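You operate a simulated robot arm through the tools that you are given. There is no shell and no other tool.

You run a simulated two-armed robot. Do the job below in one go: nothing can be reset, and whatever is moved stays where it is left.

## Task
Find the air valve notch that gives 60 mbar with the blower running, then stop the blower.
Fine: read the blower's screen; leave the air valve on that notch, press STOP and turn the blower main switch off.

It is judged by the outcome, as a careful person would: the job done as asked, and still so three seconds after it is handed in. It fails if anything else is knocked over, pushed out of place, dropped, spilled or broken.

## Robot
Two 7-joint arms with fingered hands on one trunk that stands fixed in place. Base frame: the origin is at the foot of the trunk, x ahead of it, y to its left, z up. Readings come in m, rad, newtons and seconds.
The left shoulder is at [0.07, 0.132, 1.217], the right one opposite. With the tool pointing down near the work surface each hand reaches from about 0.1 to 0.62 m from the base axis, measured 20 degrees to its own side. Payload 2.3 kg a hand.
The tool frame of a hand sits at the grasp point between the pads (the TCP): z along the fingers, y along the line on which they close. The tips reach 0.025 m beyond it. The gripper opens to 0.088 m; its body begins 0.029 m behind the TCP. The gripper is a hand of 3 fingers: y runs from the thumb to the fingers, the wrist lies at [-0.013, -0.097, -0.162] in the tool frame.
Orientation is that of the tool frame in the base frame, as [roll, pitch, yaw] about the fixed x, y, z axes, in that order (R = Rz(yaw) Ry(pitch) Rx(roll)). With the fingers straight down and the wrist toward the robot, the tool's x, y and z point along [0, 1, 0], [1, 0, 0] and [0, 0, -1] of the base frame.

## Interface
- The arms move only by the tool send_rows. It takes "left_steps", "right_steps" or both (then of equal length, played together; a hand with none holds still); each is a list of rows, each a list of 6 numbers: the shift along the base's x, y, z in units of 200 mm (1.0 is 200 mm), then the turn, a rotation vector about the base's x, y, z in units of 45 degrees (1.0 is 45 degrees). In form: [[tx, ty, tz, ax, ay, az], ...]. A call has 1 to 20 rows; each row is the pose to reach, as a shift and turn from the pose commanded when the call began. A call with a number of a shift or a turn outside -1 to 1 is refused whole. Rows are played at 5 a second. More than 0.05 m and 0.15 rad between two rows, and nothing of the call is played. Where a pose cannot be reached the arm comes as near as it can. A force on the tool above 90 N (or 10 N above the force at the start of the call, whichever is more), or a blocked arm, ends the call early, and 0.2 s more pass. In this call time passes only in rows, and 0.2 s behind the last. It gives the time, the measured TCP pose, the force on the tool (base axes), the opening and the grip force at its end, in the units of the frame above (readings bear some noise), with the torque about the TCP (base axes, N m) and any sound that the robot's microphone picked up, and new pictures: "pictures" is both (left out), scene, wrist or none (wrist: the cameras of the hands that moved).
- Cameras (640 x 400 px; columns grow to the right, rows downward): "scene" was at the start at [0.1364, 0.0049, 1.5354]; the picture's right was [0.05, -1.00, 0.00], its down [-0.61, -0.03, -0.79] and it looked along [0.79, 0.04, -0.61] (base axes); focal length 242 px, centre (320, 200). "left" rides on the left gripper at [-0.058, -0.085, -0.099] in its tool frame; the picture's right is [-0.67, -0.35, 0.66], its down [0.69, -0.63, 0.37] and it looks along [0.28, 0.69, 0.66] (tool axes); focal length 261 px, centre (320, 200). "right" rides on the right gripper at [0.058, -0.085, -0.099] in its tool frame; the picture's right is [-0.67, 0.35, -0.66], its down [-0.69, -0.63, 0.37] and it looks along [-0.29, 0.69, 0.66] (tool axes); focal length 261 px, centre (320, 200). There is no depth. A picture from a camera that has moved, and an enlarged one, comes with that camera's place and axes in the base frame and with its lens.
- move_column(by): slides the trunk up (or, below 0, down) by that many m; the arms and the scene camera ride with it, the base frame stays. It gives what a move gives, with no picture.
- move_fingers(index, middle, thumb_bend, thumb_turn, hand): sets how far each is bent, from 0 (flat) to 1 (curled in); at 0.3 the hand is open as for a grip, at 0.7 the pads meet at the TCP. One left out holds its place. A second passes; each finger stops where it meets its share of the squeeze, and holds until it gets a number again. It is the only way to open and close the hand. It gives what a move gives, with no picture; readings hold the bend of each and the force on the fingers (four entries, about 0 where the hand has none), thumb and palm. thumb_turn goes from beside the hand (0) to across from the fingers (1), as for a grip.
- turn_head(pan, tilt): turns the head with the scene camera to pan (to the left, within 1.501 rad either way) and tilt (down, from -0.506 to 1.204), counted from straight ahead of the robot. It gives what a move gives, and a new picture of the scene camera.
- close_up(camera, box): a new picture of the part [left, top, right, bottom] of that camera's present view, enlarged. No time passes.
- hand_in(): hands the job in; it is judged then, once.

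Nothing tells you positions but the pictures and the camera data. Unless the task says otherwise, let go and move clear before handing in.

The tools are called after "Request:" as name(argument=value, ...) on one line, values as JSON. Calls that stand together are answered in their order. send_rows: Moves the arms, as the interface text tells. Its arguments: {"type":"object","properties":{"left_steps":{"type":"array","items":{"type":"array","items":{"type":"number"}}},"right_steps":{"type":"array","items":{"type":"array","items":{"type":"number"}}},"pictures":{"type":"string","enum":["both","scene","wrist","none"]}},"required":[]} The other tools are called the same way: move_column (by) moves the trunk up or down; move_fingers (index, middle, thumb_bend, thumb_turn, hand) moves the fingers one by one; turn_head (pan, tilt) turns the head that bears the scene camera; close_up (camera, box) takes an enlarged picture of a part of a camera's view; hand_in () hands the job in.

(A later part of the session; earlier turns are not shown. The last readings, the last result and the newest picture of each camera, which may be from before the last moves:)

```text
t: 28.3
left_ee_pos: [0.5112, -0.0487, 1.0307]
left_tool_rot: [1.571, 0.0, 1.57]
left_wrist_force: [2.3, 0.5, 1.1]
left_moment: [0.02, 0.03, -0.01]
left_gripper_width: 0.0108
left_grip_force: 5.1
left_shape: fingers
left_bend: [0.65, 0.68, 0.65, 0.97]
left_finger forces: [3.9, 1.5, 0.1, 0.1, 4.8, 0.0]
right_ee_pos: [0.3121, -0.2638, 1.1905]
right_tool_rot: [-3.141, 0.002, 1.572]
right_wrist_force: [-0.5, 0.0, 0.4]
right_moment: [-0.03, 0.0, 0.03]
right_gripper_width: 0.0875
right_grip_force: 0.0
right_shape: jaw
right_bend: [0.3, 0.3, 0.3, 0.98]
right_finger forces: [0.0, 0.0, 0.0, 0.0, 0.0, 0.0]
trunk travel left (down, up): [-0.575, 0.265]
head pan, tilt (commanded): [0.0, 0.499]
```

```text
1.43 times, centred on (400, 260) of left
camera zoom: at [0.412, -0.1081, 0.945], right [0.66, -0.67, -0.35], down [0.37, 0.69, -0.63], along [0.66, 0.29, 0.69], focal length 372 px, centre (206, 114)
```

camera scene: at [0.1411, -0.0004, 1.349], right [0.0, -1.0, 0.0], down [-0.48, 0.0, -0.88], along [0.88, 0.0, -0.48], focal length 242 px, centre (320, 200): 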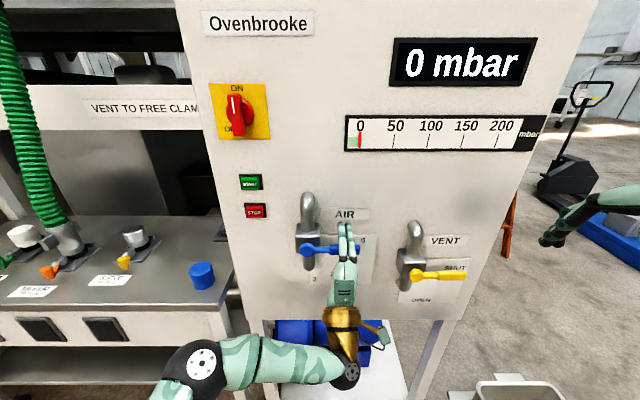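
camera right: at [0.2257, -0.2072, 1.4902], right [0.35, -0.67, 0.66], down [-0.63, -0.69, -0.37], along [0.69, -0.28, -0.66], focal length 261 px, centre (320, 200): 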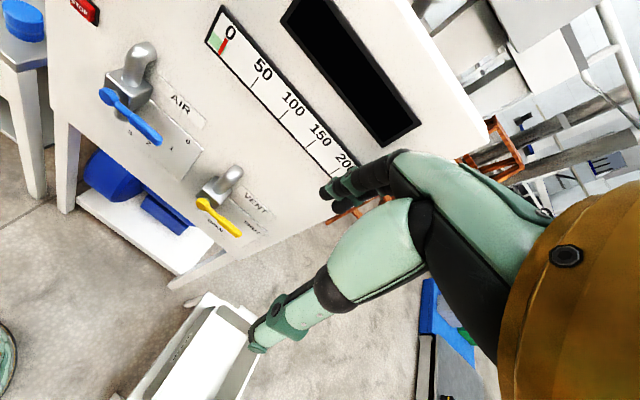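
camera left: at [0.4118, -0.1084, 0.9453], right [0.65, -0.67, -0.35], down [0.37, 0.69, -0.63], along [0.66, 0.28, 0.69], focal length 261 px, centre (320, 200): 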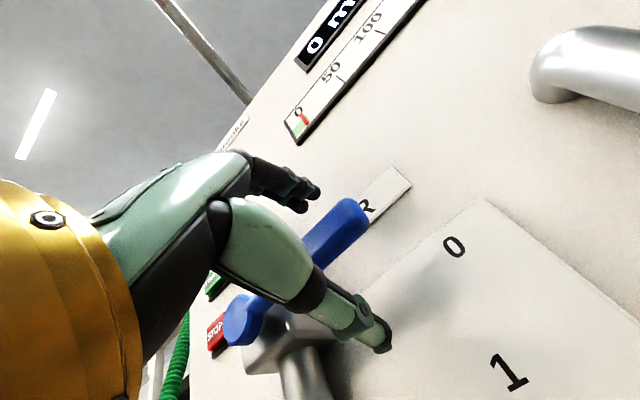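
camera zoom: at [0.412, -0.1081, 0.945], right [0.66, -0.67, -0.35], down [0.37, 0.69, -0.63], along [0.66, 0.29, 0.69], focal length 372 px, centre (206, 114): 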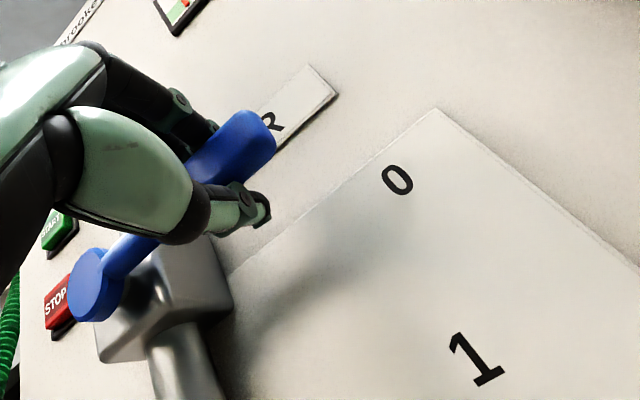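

Lever gripped. I'll swing it about its hub by 30° toward notch 1, rotating the hand along the arc.

Request:
send_rows(left_steps=[[0, 0.002, -0.0387, 0.133, 0, 0], [0, 0.0081, -0.0769, 0.267, 0, 0], [0, 0.0181, -0.1143, 0.4, 0, 0], [0, 0.032, -0.1505, 0.533, 0, 0], [0, 0.0496, -0.185, 0.667, 0, 0]], pictures="both")

Request:
close_up(camera="scene", box=[280, 180, 408, 300])

```text
t: 29.5
left_ee_pos: [0.511, -0.039, 0.993]
left_tool_rot: [1.572, -0.524, 1.573]
left_wrist_force: [3.4, 1.0, 1.1]
left_moment: [-0.03, -0.05, 0.03]
left_gripper_width: 0.0111
left_grip_force: 5.6
left_shape: fingers
left_bend: [0.65, 0.68, 0.65, 0.97]
left_finger forces: [4.7, 1.9, 0.0, 0.0, 4.7, 0.0]
right_ee_pos: [0.3134, -0.264, 1.1897]
right_tool_rot: [-3.141, 0.0, 1.571]
right_wrist_force: [-0.1, 0.9, -0.3]
right_moment: [-0.04, 0.01, -0.01]
right_gripper_width: 0.0878
right_grip_force: 0.0
right_shape: jaw
right_bend: [0.3, 0.3, 0.3, 0.98]
right_finger forces: [0.0, 0.1, 0.0, 0.0, 0.0, 0.0]
trunk travel left (down, up): [-0.575, 0.265]
head pan, tilt (commanded): [0.0, 0.499]
camera scene: at [0.1422, 0.0003, 1.3489], right [0.0, -1.0, 0.0], down [-0.48, 0.0, -0.88], along [0.88, 0.0, -0.48], focal length 242 px, centre (320, 200)
camera left: at [0.4119, -0.0482, 0.89], right [0.66, -0.4, -0.64], down [0.37, 0.91, -0.2], along [0.66, -0.1, 0.74], focal length 261 px, centre (320, 200)
```

scene: 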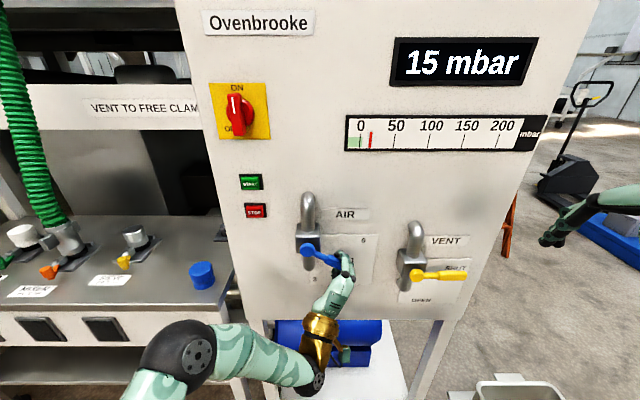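
left: 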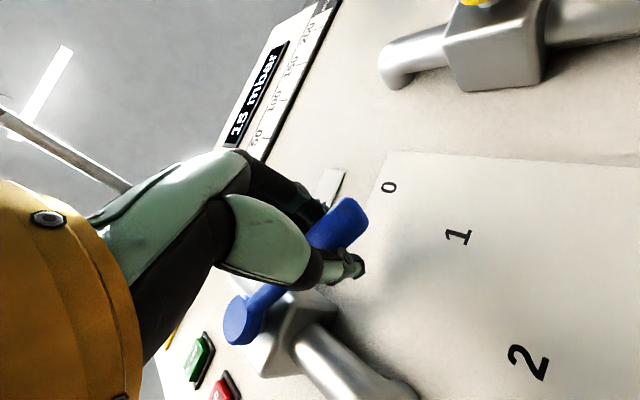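

```text
3.33 times, centred on (344, 240) of scene
camera zoom: at [0.1422, 0.0003, 1.3489], right [0.0, -1.0, 0.0], down [-0.48, 0.0, -0.88], along [0.88, 0.0, -0.48], focal length 808 px, centre (240, 67)
```

zoom: 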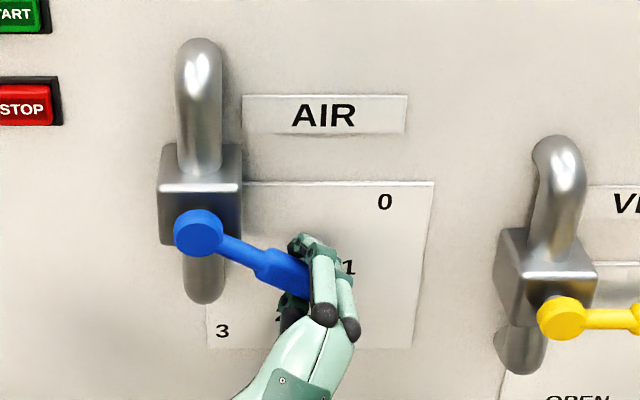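

The lever is at about notch 1 and the screen reads 15 mbar; it may still be settling. I'll wait a couple of seconds and re-read.

Request:
send_rows(left_steps=[[0, 0, 0, 0, 0, 0], [0, 0, 0, 0, 0, 0], [0, 0, 0, 0, 0, 0], [0, 0, 0, 0, 0, 0], [0, 0, 0, 0, 0, 0], [0, 0, 0, 0, 0, 0], [0, 0, 0, 0, 0, 0], [0, 0, 0, 0, 0, 0], [0, 0, 0, 0, 0, 0], [0, 0, 0, 0, 0, 0]], pictures="scene")

Request:
close_up(camera="scene", box=[280, 180, 408, 300])

```text
t: 31.7
left_ee_pos: [0.5115, -0.0385, 0.9932]
left_tool_rot: [1.572, -0.522, 1.571]
left_wrist_force: [4.3, 1.0, 1.6]
left_moment: [-0.01, 0.0, 0.0]
left_gripper_width: 0.0107
left_grip_force: 5.9
left_shape: fingers
left_bend: [0.65, 0.68, 0.65, 0.97]
left_finger forces: [4.4, 1.9, 0.0, 0.0, 5.2, 0.1]
right_ee_pos: [0.3141, -0.2644, 1.1917]
right_tool_rot: [-3.138, 0.0, 1.572]
right_wrist_force: [0.4, -0.5, -0.7]
right_moment: [0.03, 0.06, 0.0]
right_gripper_width: 0.0879
right_grip_force: 0.0
right_shape: jaw
right_bend: [0.3, 0.3, 0.3, 0.98]
right_finger forces: [0.1, 0.1, 0.0, 0.0, 0.1, 0.0]
trunk travel left (down, up): [-0.575, 0.265]
head pan, tilt (commanded): [0.0, 0.499]
camera scene: at [0.1423, 0.0005, 1.3489], right [0.0, -1.0, 0.0], down [-0.48, 0.0, -0.88], along [0.88, 0.0, -0.48], focal length 242 px, centre (320, 200)
```

scene: 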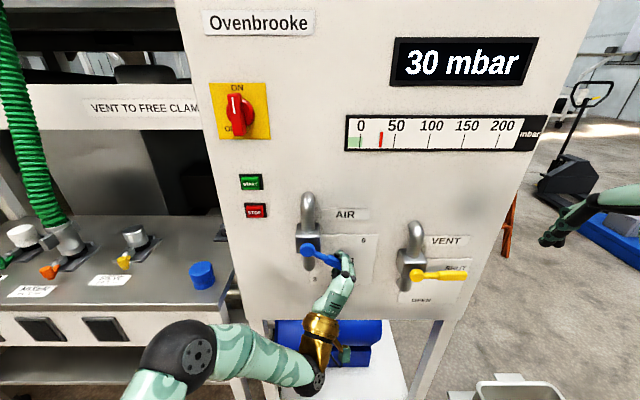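

```text
3.33 times, centred on (344, 240) of scene
camera zoom: at [0.1423, 0.0005, 1.3489], right [0.0, -1.0, 0.0], down [-0.48, 0.0, -0.88], along [0.88, 0.0, -0.48], focal length 808 px, centre (240, 67)
```

zoom: 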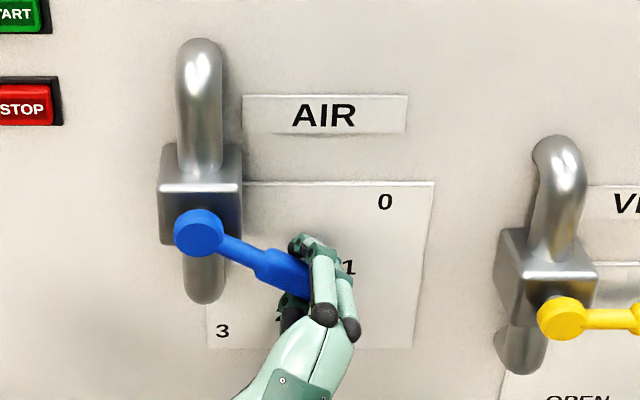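

It reads 30 mbar now. I'll wait again to see whether it has settled.

Request:
send_rows(left_steps=[[0, 0, 0, 0, 0, 0], [0, 0, 0, 0, 0, 0], [0, 0, 0, 0, 0, 0], [0, 0, 0, 0, 0, 0], [0, 0, 0, 0, 0, 0], [0, 0, 0, 0, 0, 0], [0, 0, 0, 0, 0, 0], [0, 0, 0, 0, 0, 0], [0, 0, 0, 0, 0, 0], [0, 0, 0, 0, 0, 0], [0, 0, 0, 0, 0, 0], [0, 0, 0, 0, 0, 0], [0, 0, 0, 0, 0, 0], [0, 0, 0, 0, 0, 0], [0, 0, 0, 0, 0, 0]], pictures="scene")

```text
t: 34.9
left_ee_pos: [0.5116, -0.0388, 0.9929]
left_tool_rot: [1.572, -0.525, 1.571]
left_wrist_force: [3.5, 1.0, 0.3]
left_moment: [-0.02, 0.02, 0.0]
left_gripper_width: 0.0107
left_grip_force: 5.8
left_shape: fingers
left_bend: [0.65, 0.68, 0.65, 0.97]
left_finger forces: [4.1, 1.7, 0.0, 0.0, 5.3, 0.1]
right_ee_pos: [0.3144, -0.264, 1.1892]
right_tool_rot: [-3.138, 0.0, 1.571]
right_wrist_force: [0.6, 0.8, -0.9]
right_moment: [-0.02, 0.06, 0.0]
right_gripper_width: 0.0876
right_grip_force: 0.0
right_shape: jaw
right_bend: [0.3, 0.3, 0.3, 0.98]
right_finger forces: [0.0, 0.0, 0.1, 0.1, 0.0, 0.0]
trunk travel left (down, up): [-0.575, 0.265]
head pan, tilt (commanded): [0.0, 0.499]
camera scene: at [0.1423, 0.0005, 1.3489], right [0.0, -1.0, 0.0], down [-0.48, 0.0, -0.88], along [0.88, 0.0, -0.48], focal length 242 px, centre (320, 200)
```

scene: 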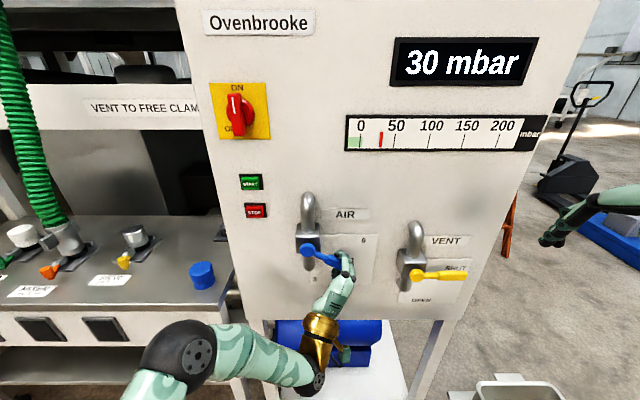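

Notch 1 settles at 30 mbar. On to notch 2: another 30° along the arc, then wait for it to settle.

Request:
send_rows(left_steps=[[0, 0.0211, -0.0325, 0.133, 0, 0], [0, 0.0455, -0.0626, 0.267, 0, 0], [0, 0.0729, -0.09, 0.4, 0, 0], [0, 0.103, -0.1143, 0.533, 0, 0], [0, 0.1354, -0.1354, 0.667, 0, 0], [0, 0.1354, -0.1354, 0.667, 0, 0], [0, 0.1354, -0.1354, 0.667, 0, 0], [0, 0.1354, -0.1354, 0.667, 0, 0], [0, 0.1354, -0.1354, 0.667, 0, 0], [0, 0.1354, -0.1354, 0.667, 0, 0], [0, 0.1354, -0.1354, 0.667, 0, 0], [0, 0.1354, -0.1354, 0.667, 0, 0], [0, 0.1354, -0.1354, 0.667, 0, 0], [0, 0.1354, -0.1354, 0.667, 0, 0], [0, 0.1354, -0.1354, 0.667, 0, 0], [0, 0.1354, -0.1354, 0.667, 0, 0]], pictures="both")

Request:
close_up(camera="scene", box=[280, 180, 408, 300])

```text
t: 38.3
left_ee_pos: [0.512, -0.0125, 0.9666]
left_tool_rot: [1.574, -1.046, 1.567]
left_wrist_force: [3.3, 1.5, -0.1]
left_moment: [0.03, 0.03, 0.02]
left_gripper_width: 0.011
left_grip_force: 5.3
left_shape: fingers
left_bend: [0.65, 0.68, 0.65, 0.97]
left_finger forces: [4.0, 1.7, 0.0, 0.0, 5.4, 0.1]
right_ee_pos: [0.3133, -0.2648, 1.1905]
right_tool_rot: [-3.139, 0.0, 1.57]
right_wrist_force: [0.7, 0.8, -0.4]
right_moment: [-0.01, -0.05, -0.02]
right_gripper_width: 0.0874
right_grip_force: 0.0
right_shape: jaw
right_bend: [0.3, 0.3, 0.3, 0.98]
right_finger forces: [0.0, 0.0, 0.0, 0.0, 0.0, 0.0]
trunk travel left (down, up): [-0.575, 0.265]
head pan, tilt (commanded): [0.0, 0.499]
camera scene: at [0.1424, 0.0003, 1.3489], right [0.0, -1.0, 0.0], down [-0.48, 0.0, -0.88], along [0.88, 0.0, -0.48], focal length 242 px, centre (320, 200)
camera left: at [0.412, 0.0311, 0.8729], right [0.65, -0.03, -0.76], down [0.37, 0.89, 0.28], along [0.66, -0.46, 0.59], focal length 261 px, centre (320, 200)
```

scene: 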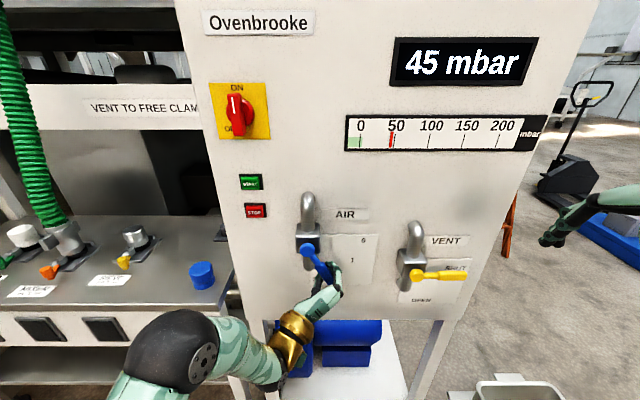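
left: 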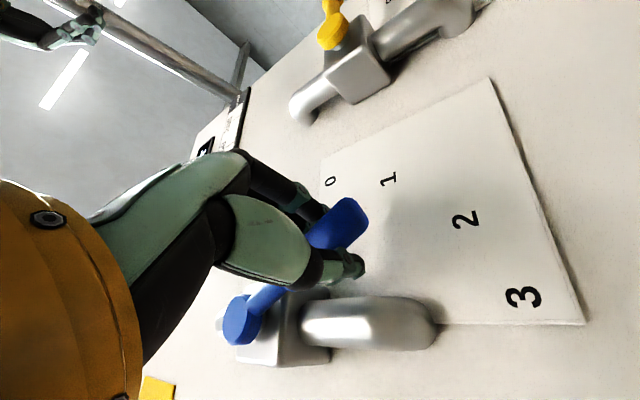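

```text
3.33 times, centred on (344, 240) of scene
camera zoom: at [0.1424, 0.0003, 1.3489], right [0.0, -1.0, 0.0], down [-0.48, 0.0, -0.88], along [0.88, 0.0, -0.48], focal length 808 px, centre (240, 67)
```

zoom: 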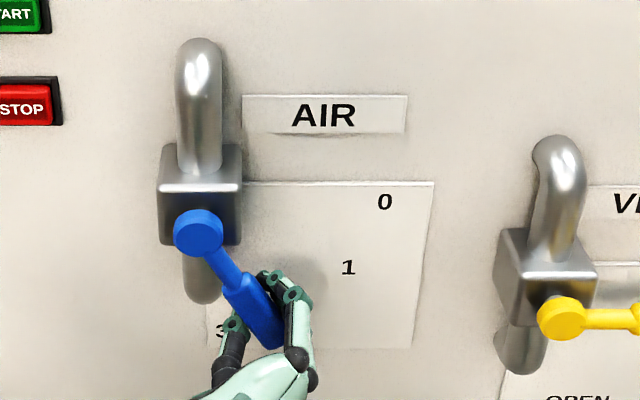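

Request:
send_rows(left_steps=[[0, 0, 0, 0, 0, 0], [0, 0, 0, 0, 0, 0], [0, 0, 0, 0, 0, 0], [0, 0, 0, 0, 0, 0], [0, 0, 0, 0, 0, 0], [0, 0, 0, 0, 0, 0], [0, 0, 0, 0, 0, 0], [0, 0, 0, 0, 0, 0], [0, 0, 0, 0, 0, 0], [0, 0, 0, 0, 0, 0], [0, 0, 0, 0, 0, 0], [0, 0, 0, 0, 0, 0], [0, 0, 0, 0, 0, 0], [0, 0, 0, 0, 0, 0], [0, 0, 0, 0, 0, 0]], pictures="scene")

```text
t: 41.5
left_ee_pos: [0.5119, -0.0125, 0.9661]
left_tool_rot: [1.575, -1.049, 1.565]
left_wrist_force: [3.4, 1.2, -0.6]
left_moment: [0.0, 0.0, 0.0]
left_gripper_width: 0.0109
left_grip_force: 5.9
left_shape: fingers
left_bend: [0.65, 0.68, 0.65, 0.97]
left_finger forces: [3.9, 1.7, 0.1, 0.1, 5.3, 0.0]
right_ee_pos: [0.3149, -0.2635, 1.1903]
right_tool_rot: [-3.138, 0.002, 1.571]
right_wrist_force: [-0.6, -0.5, -0.3]
right_moment: [0.01, 0.01, -0.01]
right_gripper_width: 0.0873
right_grip_force: 0.0
right_shape: jaw
right_bend: [0.3, 0.3, 0.3, 0.98]
right_finger forces: [0.0, 0.0, 0.0, 0.0, 0.0, 0.0]
trunk travel left (down, up): [-0.575, 0.265]
head pan, tilt (commanded): [0.0, 0.499]
camera scene: at [0.1424, 0.0002, 1.3489], right [0.0, -1.0, 0.0], down [-0.48, 0.0, -0.88], along [0.88, 0.0, -0.48], focal length 242 px, centre (320, 200)
```

scene: 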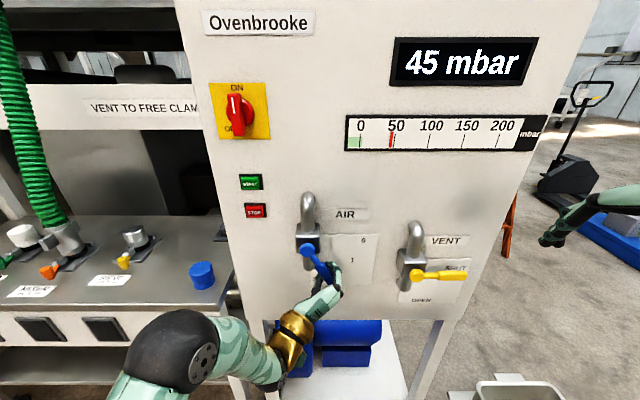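

Notch 2 settles at 45 mbar. On to notch 3, another 30° along the arc.

Request:
send_rows(left_steps=[[0, 0.0345, -0.0176, 0.133, 0, 0], [0, 0.0707, -0.0315, 0.267, 0, 0], [0, 0.1081, -0.0415, 0.4, 0, 0], [0, 0.1463, -0.0475, 0.533, 0, 0], [0, 0.185, -0.0496, 0.667, 0, 0], [0, 0.185, -0.0496, 0.667, 0, 0], [0, 0.185, -0.0496, 0.667, 0, 0], [0, 0.185, -0.0496, 0.667, 0, 0], [0, 0.185, -0.0496, 0.667, 0, 0], [0, 0.185, -0.0496, 0.667, 0, 0], [0, 0.185, -0.0496, 0.667, 0, 0], [0, 0.185, -0.0496, 0.667, 0, 0], [0, 0.185, -0.0496, 0.667, 0, 0], [0, 0.185, -0.0496, 0.667, 0, 0], [0, 0.185, -0.0496, 0.667, 0, 0], [0, 0.185, -0.0496, 0.667, 0, 0], [0, 0.185, -0.0496, 0.667, 0, 0], [0, 0.185, -0.0496, 0.667, 0, 0]], pictures="both")

Request:
close_up(camera="scene", box=[280, 180, 408, 300])

```text
t: 45.3
left_ee_pos: [0.5113, 0.024, 0.9561]
left_tool_rot: [-2.915, -1.567, -0.228]
left_wrist_force: [3.9, -0.3, -0.6]
left_moment: [-0.02, 0.01, 0.03]
left_gripper_width: 0.011
left_grip_force: 5.8
left_shape: fingers
left_bend: [0.65, 0.69, 0.65, 0.97]
left_finger forces: [4.0, 1.6, 0.0, 0.1, 5.4, 0.1]
right_ee_pos: [0.3141, -0.2638, 1.1899]
right_tool_rot: [-3.139, -0.001, 1.569]
right_wrist_force: [-0.7, -0.3, 0.1]
right_moment: [-0.01, 0.02, -0.03]
right_gripper_width: 0.0877
right_grip_force: 0.1
right_shape: jaw
right_bend: [0.3, 0.3, 0.3, 0.98]
right_finger forces: [0.0, 0.0, 0.0, 0.1, 0.1, 0.1]
trunk travel left (down, up): [-0.575, 0.265]
head pan, tilt (commanded): [0.0, 0.499]
camera scene: at [0.1424, 0.0002, 1.3489], right [0.0, -1.0, 0.0], down [-0.48, 0.0, -0.88], along [0.88, 0.0, -0.48], focal length 242 px, centre (320, 200)
camera left: at [0.4122, 0.1079, 0.8978], right [0.65, 0.35, -0.67], down [0.37, 0.63, 0.69], along [0.66, -0.69, 0.28], focal length 261 px, centre (320, 200)
```

scene: 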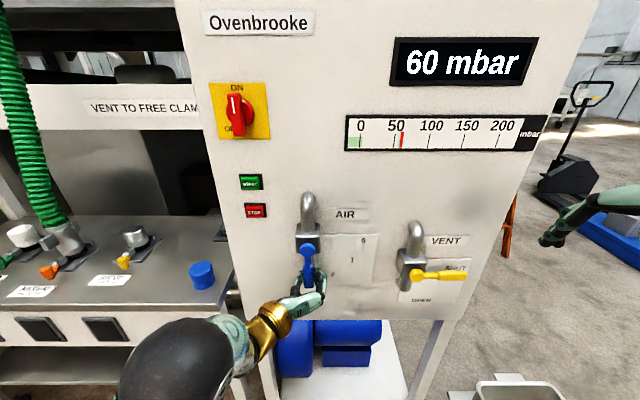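
left: 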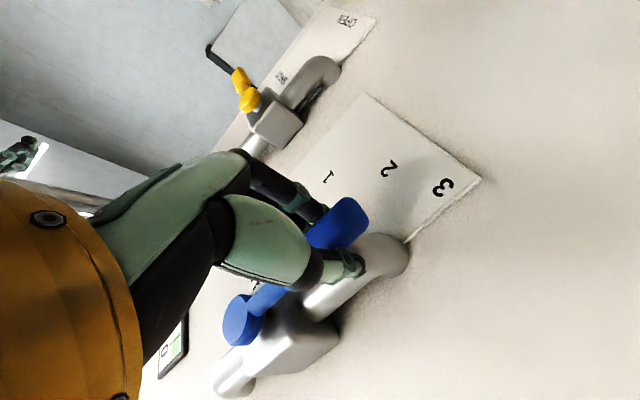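

```text
3.33 times, centred on (344, 240) of scene
camera zoom: at [0.1424, 0.0002, 1.3489], right [0.0, -1.0, 0.0], down [-0.48, 0.0, -0.88], along [0.88, 0.0, -0.48], focal length 808 px, centre (240, 67)
```

zoom: 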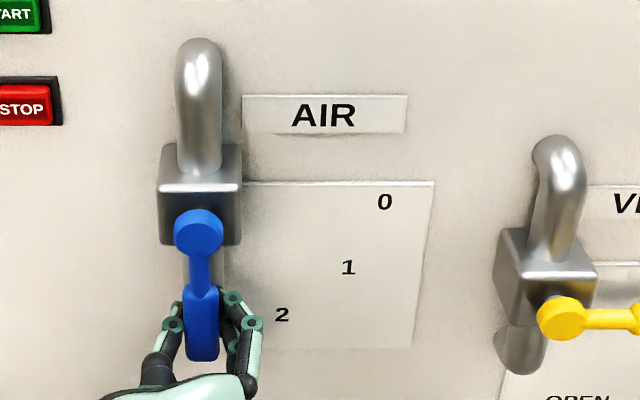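

Notch 3 reads 60 mbar. I'll release the lever gently and confirm that it stays there and the reading holds at 60.

Request:
move_fingers(hand="left", index=0.3, middle=0.3, thumb_bend=0.3)

Request:
send_rows(left_steps=[[-0.15, 0, 0, 0, 0, 0], [-0.35, 0, 0, 0, 0, 0], [-0.5, 0, 0, 0, 0, 0], [-0.5, 0, 0, 0, 0, 0], [-0.5, 0, 0, 0, 0, 0], [-0.5, 0, 0, 0, 0, 0], [-0.5, 0, 0, 0, 0, 0], [-0.5, 0, 0, 0, 0, 0], [-0.5, 0, 0, 0, 0, 0], [-0.5, 0, 0, 0, 0, 0], [-0.5, 0, 0, 0, 0, 0], [-0.5, 0, 0, 0, 0, 0], [-0.5, 0, 0, 0, 0, 0]], pictures="both")

Request:
close_up(camera="scene", box=[280, 180, 408, 300])

```text
t: 46.3
left_ee_pos: [0.5116, 0.024, 0.9569]
left_tool_rot: [-1.79, -1.567, -1.352]
left_wrist_force: [0.3, -0.6, 0.4]
left_moment: [0.02, -0.06, -0.01]
left_gripper_width: 0.0845
left_grip_force: 0.0
left_shape: fingers
left_bend: [0.3, 0.3, 0.3, 0.97]
left_finger forces: [0.0, 0.0, 0.1, 0.0, 0.1, 0.0]
right_ee_pos: [0.3131, -0.2644, 1.1908]
right_tool_rot: [-3.14, 0.0, 1.571]
right_wrist_force: [-0.4, 0.0, -0.7]
right_moment: [0.0, 0.0, 0.0]
right_gripper_width: 0.0876
right_grip_force: 0.1
right_shape: jaw
right_bend: [0.3, 0.3, 0.3, 0.98]
right_finger forces: [0.1, 0.0, 0.0, 0.1, 0.0, 0.0]
trunk travel left (down, up): [-0.575, 0.265]
head pan, tilt (commanded): [0.0, 0.499]
```

```text
t: 49.1
left_ee_pos: [0.413, 0.0311, 0.9615]
left_tool_rot: [1.665, -1.538, 1.5]
left_wrist_force: [-0.1, -0.5, 0.1]
left_moment: [0.05, -0.02, -0.01]
left_gripper_width: 0.0843
left_grip_force: 0.1
left_shape: fingers
left_bend: [0.3, 0.3, 0.3, 0.97]
left_finger forces: [0.1, 0.1, 0.0, 0.1, 0.0, 0.0]
right_ee_pos: [0.3129, -0.2648, 1.1891]
right_tool_rot: [3.141, -0.001, 1.57]
right_wrist_force: [0.4, 0.0, 0.3]
right_moment: [0.02, -0.01, 0.03]
right_gripper_width: 0.0875
right_grip_force: 0.0
right_shape: jaw
right_bend: [0.3, 0.3, 0.3, 0.98]
right_finger forces: [0.0, 0.0, 0.0, 0.1, 0.0, 0.0]
trunk travel left (down, up): [-0.575, 0.265]
head pan, tilt (commanded): [0.0, 0.499]
camera scene: at [0.1408, -0.0001, 1.3491], right [0.0, -1.0, 0.0], down [-0.48, 0.0, -0.88], along [0.88, 0.0, -0.48], focal length 242 px, centre (320, 200)
camera left: at [0.3124, 0.1094, 0.9009], right [0.65, 0.34, -0.68], down [0.35, 0.66, 0.66], along [0.68, -0.67, 0.31], focal length 261 px, centre (320, 200)
```

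scene: 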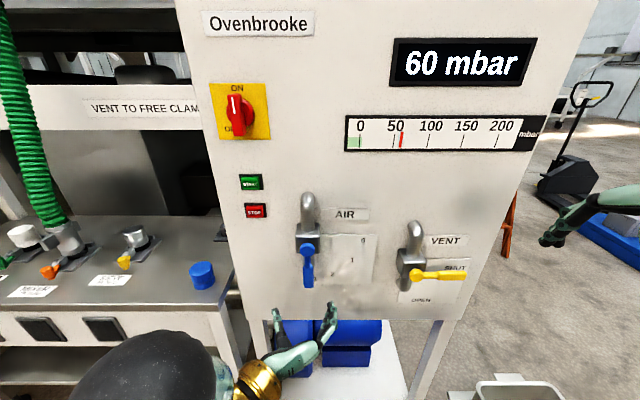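
left: 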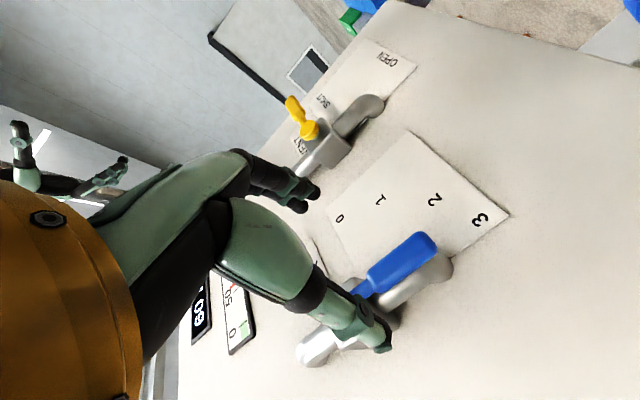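

```text
3.33 times, centred on (344, 240) of scene
camera zoom: at [0.1408, -0.0001, 1.3491], right [0.0, -1.0, 0.0], down [-0.48, 0.0, -0.88], along [0.88, 0.0, -0.48], focal length 808 px, centre (240, 67)
```

zoom: 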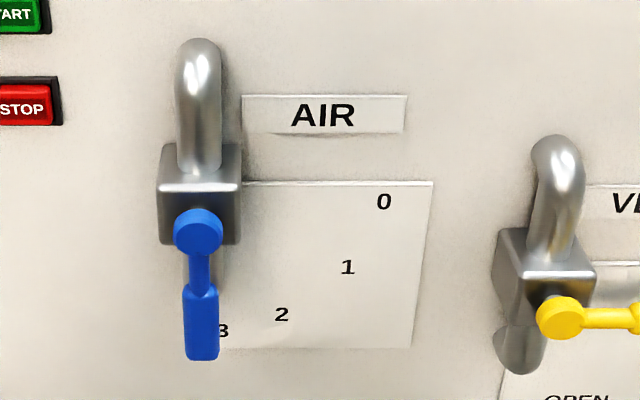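

The lever stays at notch 3 and the screen holds 60 mbar. Next: close the beak, raise the trunk 0.13 m (bringing the hand to STOP height), then shift left in front of STOP.

Request:
move_fingers(hand="left", index=0.7, middle=0.7, thumb_bend=0.7)

Request:
move_column(by=0.13)

Request:
send_rows(left_steps=[[0, 0.18, 0, 0, 0, 0], [0, 0.36, 0, 0, 0, 0], [0.1, 0.52, 0, 0, 0, 0], [0.25, 0.54, 0, 0, 0, 0]], pictures="both")

Request:
close_up(camera="scene", box=[200, 170, 360, 290])

Request:
close_up(camera="left", box=[240, 100, 560, 300])

```text
t: 50.1
left_ee_pos: [0.4138, 0.0306, 0.9627]
left_tool_rot: [1.569, -1.538, 1.598]
left_wrist_force: [-0.1, 0.1, 0.4]
left_moment: [-0.01, 0.02, -0.03]
left_gripper_width: 0.0002
left_grip_force: 0.0
left_shape: fingers
left_bend: [0.7, 0.7, 0.7, 0.97]
left_finger forces: [0.0, 0.0, 0.0, 0.0, 0.1, 0.0]
right_ee_pos: [0.3121, -0.2635, 1.1905]
right_tool_rot: [3.141, 0.001, 1.571]
right_wrist_force: [-0.1, -0.1, 0.3]
right_moment: [0.04, 0.0, -0.01]
right_gripper_width: 0.0877
right_grip_force: 0.0
right_shape: jaw
right_bend: [0.3, 0.3, 0.3, 0.98]
right_finger forces: [0.0, 0.1, 0.0, 0.0, 0.1, 0.1]
trunk travel left (down, up): [-0.575, 0.265]
head pan, tilt (commanded): [0.0, 0.499]
```

```text
t: 51.6
left_ee_pos: [0.414, 0.0293, 1.0922]
left_tool_rot: [1.554, -1.537, 1.613]
left_wrist_force: [0.6, 0.1, 0.6]
left_moment: [0.0, 0.02, 0.02]
left_gripper_width: 0.0
left_grip_force: 0.1
left_shape: fingers
left_bend: [0.7, 0.7, 0.7, 0.97]
left_finger forces: [0.0, 0.1, 0.0, 0.1, 0.0, 0.0]
right_ee_pos: [0.3119, -0.2644, 1.3211]
right_tool_rot: [-3.141, 0.0, 1.57]
right_wrist_force: [0.0, -0.3, -0.4]
right_moment: [0.02, 0.05, 0.02]
right_gripper_width: 0.0877
right_grip_force: 0.1
right_shape: jaw
right_bend: [0.3, 0.3, 0.3, 0.98]
right_finger forces: [0.0, 0.1, 0.0, 0.0, 0.0, 0.0]
trunk travel left (down, up): [-0.705, 0.135]
head pan, tilt (commanded): [0.0, 0.499]
```

```text
t: 52.6
left_ee_pos: [0.4613, 0.1322, 1.0864]
left_tool_rot: [-2.183, -1.567, -0.958]
left_wrist_force: [0.1, -0.5, 0.1]
left_moment: [0.01, 0.03, 0.0]
left_gripper_width: 0.0
left_grip_force: 0.0
left_shape: fingers
left_bend: [0.7, 0.7, 0.7, 0.97]
left_finger forces: [0.0, 0.0, 0.0, 0.0, 0.0, 0.1]
right_ee_pos: [0.3136, -0.2639, 1.3202]
right_tool_rot: [-3.141, 0.002, 1.571]
right_wrist_force: [0.4, 0.3, -0.4]
right_moment: [0.0, 0.0, 0.0]
right_gripper_width: 0.0878
right_grip_force: 0.0
right_shape: jaw
right_bend: [0.3, 0.3, 0.3, 0.98]
right_finger forces: [0.0, 0.0, 0.0, 0.0, 0.0, 0.0]
trunk travel left (down, up): [-0.705, 0.135]
head pan, tilt (commanded): [0.0, 0.499]
camera scene: at [0.1419, -0.0002, 1.479], right [0.0, -1.0, 0.0], down [-0.48, 0.0, -0.88], along [0.88, 0.0, -0.48], focal length 242 px, centre (320, 200)
camera left: at [0.3621, 0.2157, 1.0284], right [0.65, 0.35, -0.67], down [0.37, 0.63, 0.69], along [0.66, -0.7, 0.28], focal length 261 px, centre (320, 200)
```

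scene: 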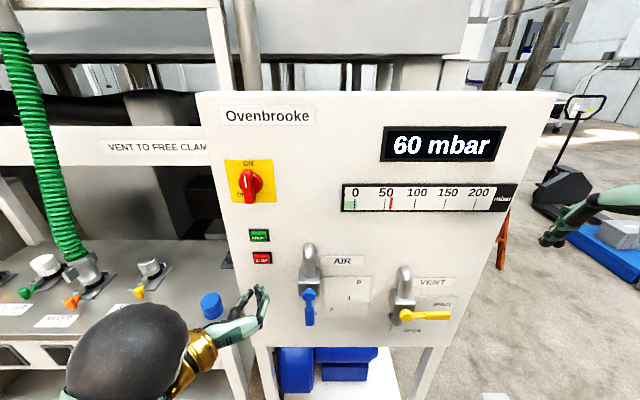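
left: 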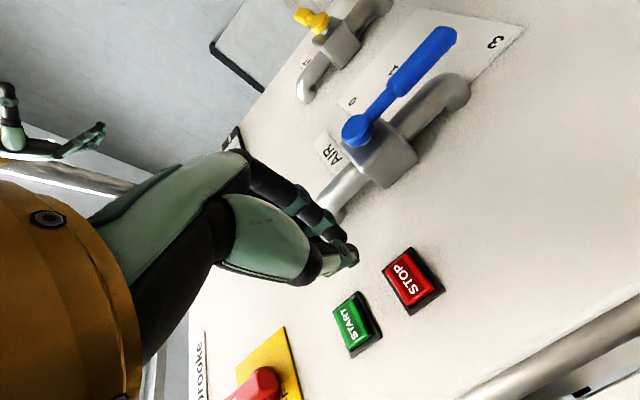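

```text
3.33 times, centred on (280, 230) of scene
camera zoom: at [0.1419, -0.0002, 1.479], right [0.0, -1.0, 0.0], down [-0.48, 0.0, -0.88], along [0.88, 0.0, -0.48], focal length 808 px, centre (453, 100)
```

zoom: 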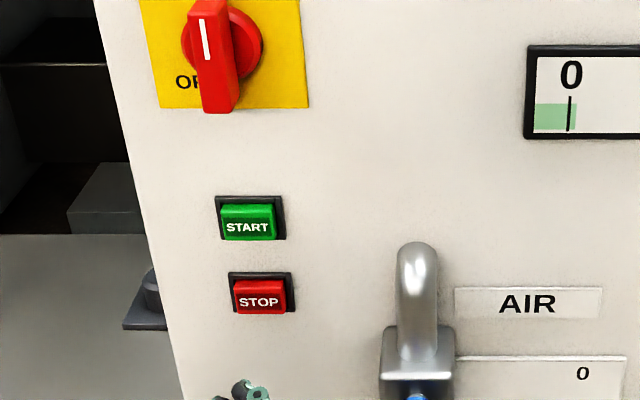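

```text
2.00 times, centred on (400, 200) of left
camera zoom: at [0.3621, 0.2157, 1.0284], right [0.65, 0.35, -0.67], down [0.37, 0.63, 0.69], along [0.66, -0.7, 0.28], focal length 521 px, centre (160, 200)
```

zoom: 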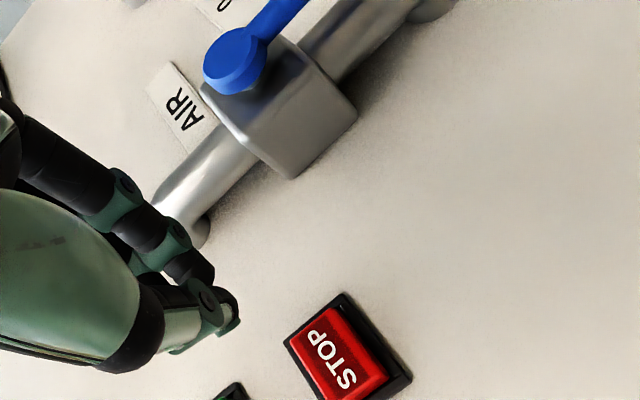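

I'm in front of STOP (≈ y 0.135, z 1.093). Small correction and forward to just before contact.

Request:
send_rows(left_steps=[[0.13, 0.015, 0.033, 0, 0, 0], [0.26, 0.015, 0.033, 0, 0, 0], [0.38, 0.015, 0.033, 0, 0, 0]], pictures="both")

Request:
close_up(camera="scene", box=[200, 210, 312, 280])

Request:
close_up(camera="left", box=[240, 150, 480, 300])

```text
t: 53.5
left_ee_pos: [0.5373, 0.1353, 1.0932]
left_tool_rot: [-1.838, -1.569, -1.304]
left_wrist_force: [0.1, 0.1, 0.1]
left_moment: [0.03, 0.04, 0.0]
left_gripper_width: 0.0
left_grip_force: 0.1
left_shape: fingers
left_bend: [0.7, 0.7, 0.7, 0.97]
left_finger forces: [0.0, 0.0, 0.1, 0.0, 0.0, 0.1]
right_ee_pos: [0.3125, -0.264, 1.3203]
right_tool_rot: [3.141, 0.001, 1.571]
right_wrist_force: [-0.1, -0.8, 0.5]
right_moment: [0.01, 0.03, 0.0]
right_gripper_width: 0.0877
right_grip_force: 0.0
right_shape: jaw
right_bend: [0.3, 0.3, 0.3, 0.98]
right_finger forces: [0.0, 0.0, 0.0, 0.1, 0.0, 0.0]
trunk travel left (down, up): [-0.705, 0.135]
head pan, tilt (commanded): [0.0, 0.499]
camera scene: at [0.1415, 0.0, 1.479], right [0.0, -1.0, 0.0], down [-0.48, 0.0, -0.88], along [0.88, 0.0, -0.48], focal length 242 px, centre (320, 200)
camera left: at [0.4378, 0.2187, 1.0348], right [0.66, 0.35, -0.67], down [0.37, 0.63, 0.69], along [0.66, -0.69, 0.28], focal length 261 px, centre (320, 200)
```

scene: 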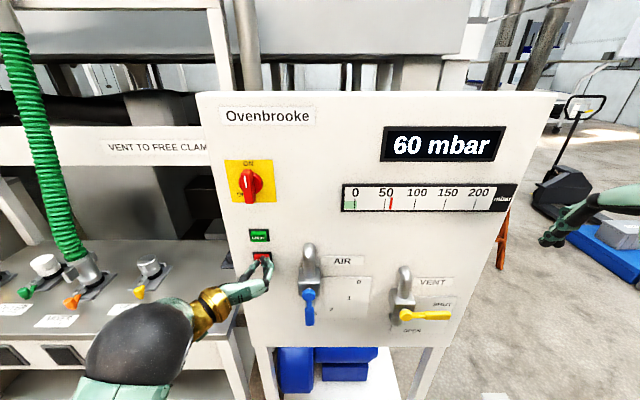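
left: 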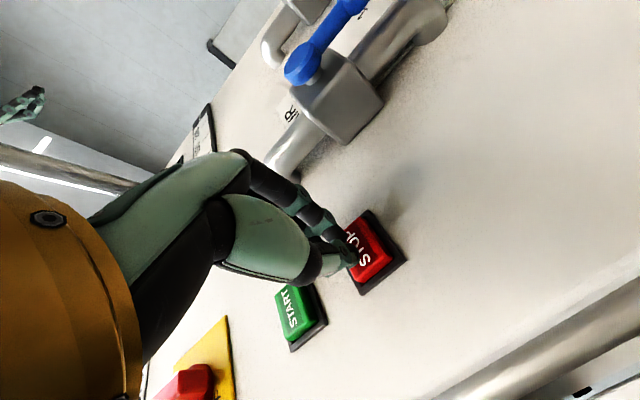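

```text
5.71 times, centred on (256, 245) of scene
camera zoom: at [0.1415, 0.0, 1.479], right [0.0, -1.0, 0.0], down [-0.48, 0.0, -0.88], along [0.88, 0.0, -0.48], focal length 1386 px, centre (686, -57)
```

zoom: 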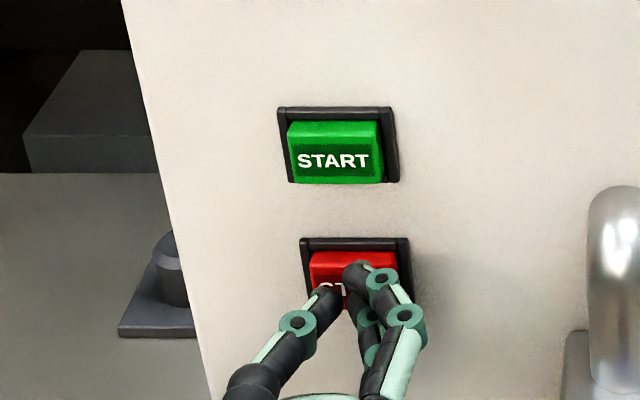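

```text
2.67 times, centred on (360, 225) of left
camera zoom: at [0.4378, 0.2187, 1.0348], right [0.66, 0.35, -0.67], down [0.37, 0.63, 0.69], along [0.66, -0.69, 0.28], focal length 695 px, centre (213, 133)
```

zoom: 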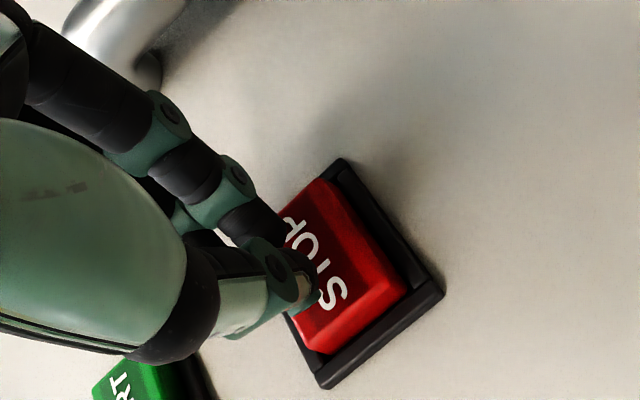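

Well centred on STOP. Now pressing in 5 mm steps.

Request:
send_rows(left_steps=[[0.03, 0, 0, 0, 0, 0], [0.06, 0, 0, 0, 0, 0], [0.09, 0, 0, 0, 0, 0]], pictures="scene")

Request:
close_up(camera="scene", box=[200, 210, 312, 280])

```text
t: 54.2
left_ee_pos: [0.5473, 0.1355, 1.0963]
left_tool_rot: [-0.162, -1.566, -2.979]
left_wrist_force: [-15.8, 0.4, -2.1]
left_moment: [-0.01, 0.17, 0.12]
left_gripper_width: 0.0
left_grip_force: 7.8
left_shape: fingers
left_bend: [0.7, 0.7, 0.7, 0.96]
left_finger forces: [4.0, 0.0, 0.1, 0.0, 11.5, 0.1]
right_ee_pos: [0.3054, -0.2633, 1.3223]
right_tool_rot: [3.138, -0.001, 1.57]
right_wrist_force: [0.1, 0.4, -0.1]
right_moment: [-0.01, 0.0, -0.01]
right_gripper_width: 0.0876
right_grip_force: 0.2
right_shape: jaw
right_bend: [0.3, 0.3, 0.3, 0.98]
right_finger forces: [0.1, 0.0, 0.0, 0.1, 0.0, 0.1]
trunk travel left (down, up): [-0.705, 0.135]
head pan, tilt (commanded): [0.0, 0.499]
heard: click
camera scene: at [0.1329, 0.0009, 1.4798], right [0.0, -1.0, 0.0], down [-0.47, 0.0, -0.88], along [0.88, 0.0, -0.47], focal length 242 px, centre (320, 200)
```

scene: 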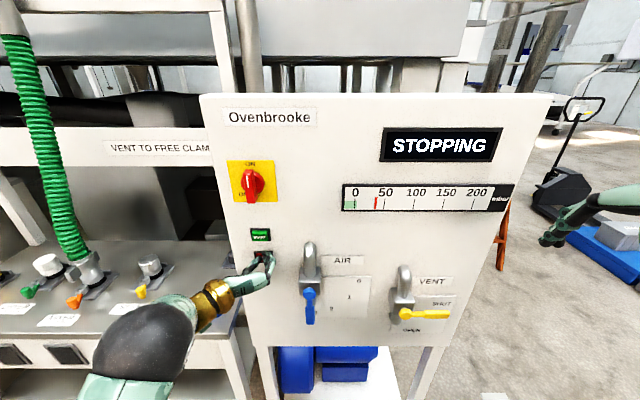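

```text
5.71 times, centred on (256, 245) of scene
camera zoom: at [0.1329, 0.0009, 1.4798], right [0.0, -1.0, 0.0], down [-0.47, 0.0, -0.88], along [0.88, 0.0, -0.47], focal length 1386 px, centre (686, -57)
```

zoom: 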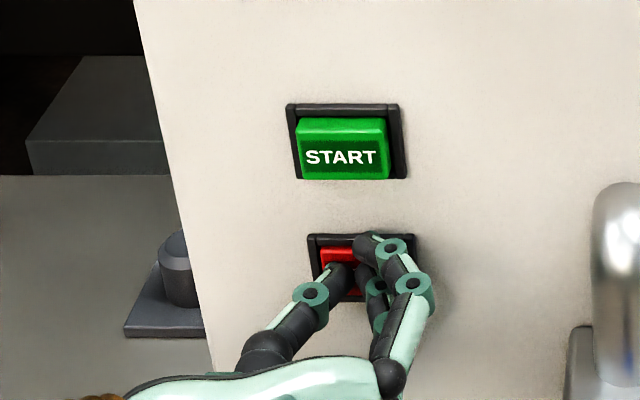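

STOP clicked and the screen shows STOPPING. I'll back off and wait for the blower to run down fully before turning off the main switch.

Request:
send_rows(left_steps=[[-0.15, 0, 0, 0, 0, 0], [-0.35, 0, 0, 0, 0, 0], [-0.58, 0, 0, 0, 0, 0], [-0.58, 0, 0, 0, 0, 0], [-0.58, 0, 0, 0, 0, 0], [-0.58, 0, 0, 0, 0, 0], [-0.58, 0, 0, 0, 0, 0], [-0.58, 0, 0, 0, 0, 0], [-0.58, 0, 0, 0, 0, 0], [-0.58, 0, 0, 0, 0, 0]], pictures="scene")

Request:
move_fingers(hand="left", index=0.3, middle=0.3, thumb_bend=0.3)

Request:
move_column(by=0.07)

Request:
turn_head(pan=0.0, tilt=0.55)

```text
t: 56.5
left_ee_pos: [0.4387, 0.1357, 1.0926]
left_tool_rot: [-1.371, -1.569, -1.77]
left_wrist_force: [-0.2, -0.2, 0.7]
left_moment: [-0.01, 0.01, -0.02]
left_gripper_width: 0.0002
left_grip_force: 0.1
left_shape: fingers
left_bend: [0.7, 0.7, 0.7, 0.97]
left_finger forces: [0.1, 0.0, 0.0, 0.0, 0.0, 0.0]
right_ee_pos: [0.3121, -0.2645, 1.3202]
right_tool_rot: [-3.14, 0.001, 1.572]
right_wrist_force: [-0.2, 0.0, 0.3]
right_moment: [-0.04, -0.01, 0.01]
right_gripper_width: 0.0877
right_grip_force: 0.1
right_shape: jaw
right_bend: [0.3, 0.3, 0.3, 0.98]
right_finger forces: [0.0, 0.0, 0.1, 0.1, 0.0, 0.0]
trunk travel left (down, up): [-0.705, 0.135]
head pan, tilt (commanded): [0.0, 0.499]
camera scene: at [0.1409, -0.0001, 1.4791], right [0.0, -1.0, 0.0], down [-0.48, 0.0, -0.88], along [0.88, 0.0, -0.48], focal length 242 px, centre (320, 200)
```

scene: 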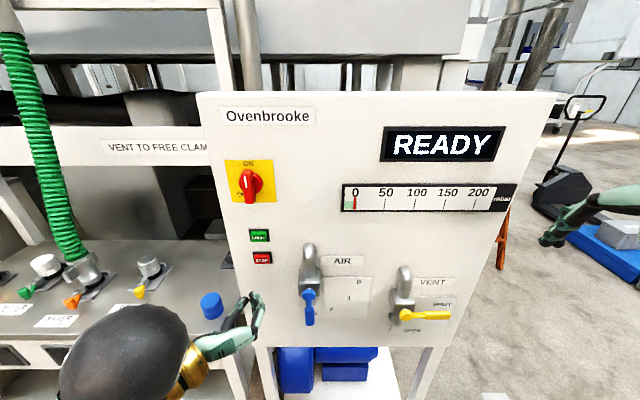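

```text
t: 57.5
left_ee_pos: [0.4389, 0.1353, 1.0912]
left_tool_rot: [-1.908, -1.569, -1.234]
left_wrist_force: [0.1, -0.7, -0.8]
left_moment: [-0.03, -0.03, -0.02]
left_gripper_width: 0.0846
left_grip_force: 0.1
left_shape: fingers
left_bend: [0.3, 0.3, 0.3, 0.97]
left_finger forces: [0.1, 0.1, 0.0, 0.1, 0.0, 0.0]
right_ee_pos: [0.3135, -0.2642, 1.3196]
right_tool_rot: [3.141, 0.0, 1.571]
right_wrist_force: [0.0, 0.1, -0.3]
right_moment: [0.04, 0.03, -0.01]
right_gripper_width: 0.0877
right_grip_force: 0.1
right_shape: jaw
right_bend: [0.3, 0.3, 0.3, 0.98]
right_finger forces: [0.0, 0.0, 0.0, 0.0, 0.1, 0.0]
trunk travel left (down, up): [-0.705, 0.135]
head pan, tilt (commanded): [0.0, 0.499]
```

```text
t: 58.5
left_ee_pos: [0.4376, 0.1357, 1.1622]
left_tool_rot: [-2.727, -1.569, -0.415]
left_wrist_force: [1.1, -0.5, -0.8]
left_moment: [-0.01, -0.01, 0.0]
left_gripper_width: 0.0841
left_grip_force: 0.0
left_shape: fingers
left_bend: [0.3, 0.3, 0.3, 0.97]
left_finger forces: [0.0, 0.0, 0.0, 0.1, 0.0, 0.1]
right_ee_pos: [0.3123, -0.2645, 1.3904]
right_tool_rot: [-3.141, 0.0, 1.57]
right_wrist_force: [-0.4, 0.2, 0.3]
right_moment: [0.04, -0.01, 0.01]
right_gripper_width: 0.0875
right_grip_force: 0.1
right_shape: jaw
right_bend: [0.3, 0.3, 0.3, 0.98]
right_finger forces: [0.0, 0.0, 0.0, 0.1, 0.0, 0.1]
trunk travel left (down, up): [-0.775, 0.065]
head pan, tilt (commanded): [0.0, 0.499]
```

```text
t: 59.2
left_ee_pos: [0.4398, 0.1353, 1.1622]
left_tool_rot: [-1.526, -1.568, -1.615]
left_wrist_force: [-0.1, -0.2, 0.5]
left_moment: [0.02, 0.02, -0.04]
left_gripper_width: 0.0841
left_grip_force: 0.0
left_shape: fingers
left_bend: [0.3, 0.3, 0.3, 0.97]
left_finger forces: [0.1, 0.1, 0.0, 0.0, 0.0, 0.0]
right_ee_pos: [0.3125, -0.2643, 1.3905]
right_tool_rot: [-3.142, 0.001, 1.571]
right_wrist_force: [0.5, -0.1, -0.5]
right_moment: [-0.01, -0.02, -0.01]
right_gripper_width: 0.0874
right_grip_force: 0.1
right_shape: jaw
right_bend: [0.3, 0.3, 0.3, 0.98]
right_finger forces: [0.0, 0.1, 0.1, 0.0, 0.1, 0.0]
trunk travel left (down, up): [-0.775, 0.065]
head pan, tilt (commanded): [0.0, 0.55]
camera scene: at [0.1397, -0.0001, 1.5445], right [0.0, -1.0, 0.0], down [-0.52, 0.0, -0.85], along [0.85, 0.0, -0.52], focal length 242 px, centre (320, 200)
```

scene: 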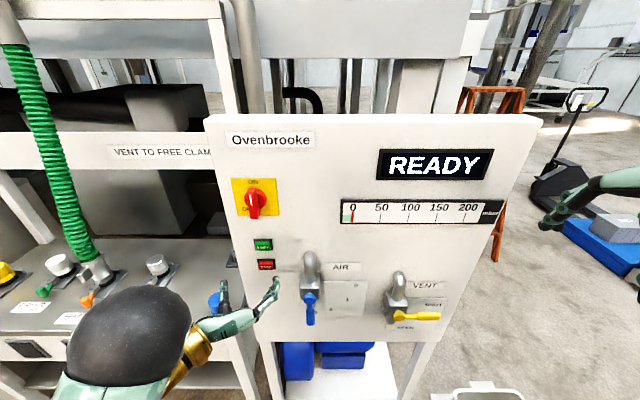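

The screen shows READY again: the blower has stopped, lever still at 3. Now I'll raise the open hand to the main switch bar.

Request:
send_rows(left_steps=[[0, -0.01, 0.2, 0, 0, 0], [0, -0.02, 0.4, 0, 0, 0], [0, -0.02, 0.595, 0, 0, 0], [0.15, -0.02, 0.595, 0, 0, 0], [0.25, -0.02, 0.595, 0, 0, 0]], pictures="both")

Request:
close_up(camera="scene", box=[200, 160, 312, 230])

Request:
close_up(camera="left", box=[240, 120, 560, 400])

```text
t: 60.4
left_ee_pos: [0.4893, 0.1316, 1.2828]
left_tool_rot: [-1.93, -1.569, -1.211]
left_wrist_force: [0.4, 0.1, 0.6]
left_moment: [-0.03, -0.02, -0.02]
left_gripper_width: 0.0842
left_grip_force: 0.0
left_shape: fingers
left_bend: [0.3, 0.3, 0.3, 0.97]
left_finger forces: [0.0, 0.0, 0.1, 0.0, 0.0, 0.0]
right_ee_pos: [0.3146, -0.2636, 1.3899]
right_tool_rot: [-3.14, 0.002, 1.574]
right_wrist_force: [-0.1, 0.4, 0.6]
right_moment: [0.01, 0.03, 0.03]
right_gripper_width: 0.0875
right_grip_force: 0.0
right_shape: jaw
right_bend: [0.3, 0.3, 0.3, 0.98]
right_finger forces: [0.1, 0.0, 0.1, 0.0, 0.0, 0.0]
trunk travel left (down, up): [-0.775, 0.065]
head pan, tilt (commanded): [0.0, 0.55]
camera scene: at [0.1414, 0.0002, 1.5443], right [0.0, -1.0, 0.0], down [-0.52, 0.0, -0.85], along [0.85, 0.0, -0.52], focal length 242 px, centre (320, 200)
camera left: at [0.3902, 0.2145, 1.2227], right [0.65, 0.35, -0.67], down [0.37, 0.63, 0.69], along [0.66, -0.69, 0.28], focal length 261 px, centre (320, 200)
```

scene: 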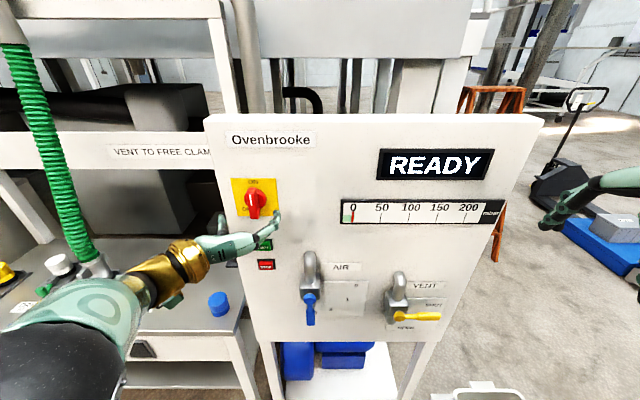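
left: 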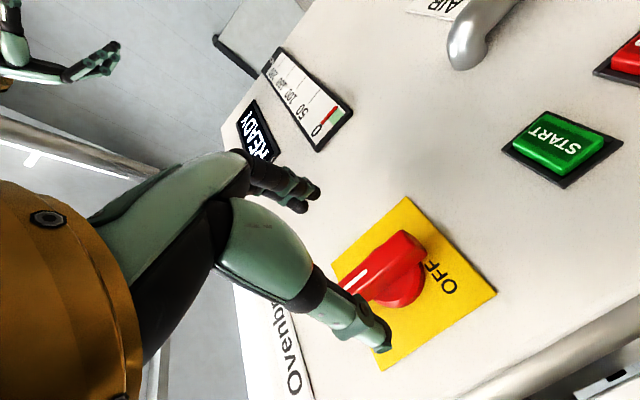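

```text
5.71 times, centred on (256, 195) of scene
camera zoom: at [0.1414, 0.0002, 1.5443], right [0.0, -1.0, 0.0], down [-0.52, 0.0, -0.85], along [0.85, 0.0, -0.52], focal length 1386 px, centre (686, 229)
```

zoom: 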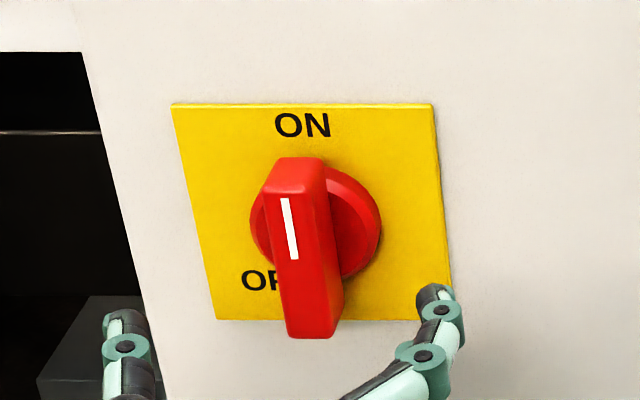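

```text
1.43 times, centred on (400, 260) of left
camera zoom: at [0.3902, 0.2145, 1.2227], right [0.65, 0.35, -0.67], down [0.37, 0.63, 0.69], along [0.66, -0.69, 0.28], focal length 372 px, centre (206, 114)
```

zoom: 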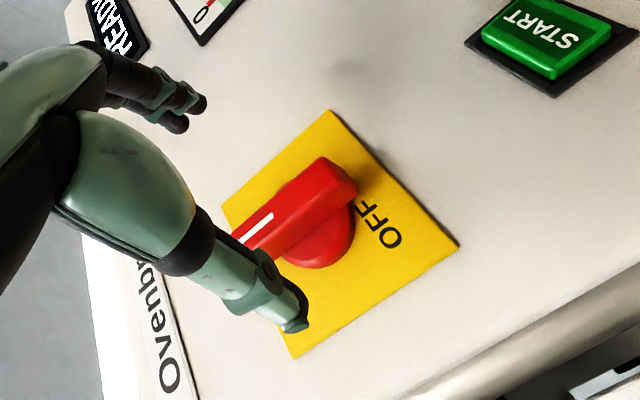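

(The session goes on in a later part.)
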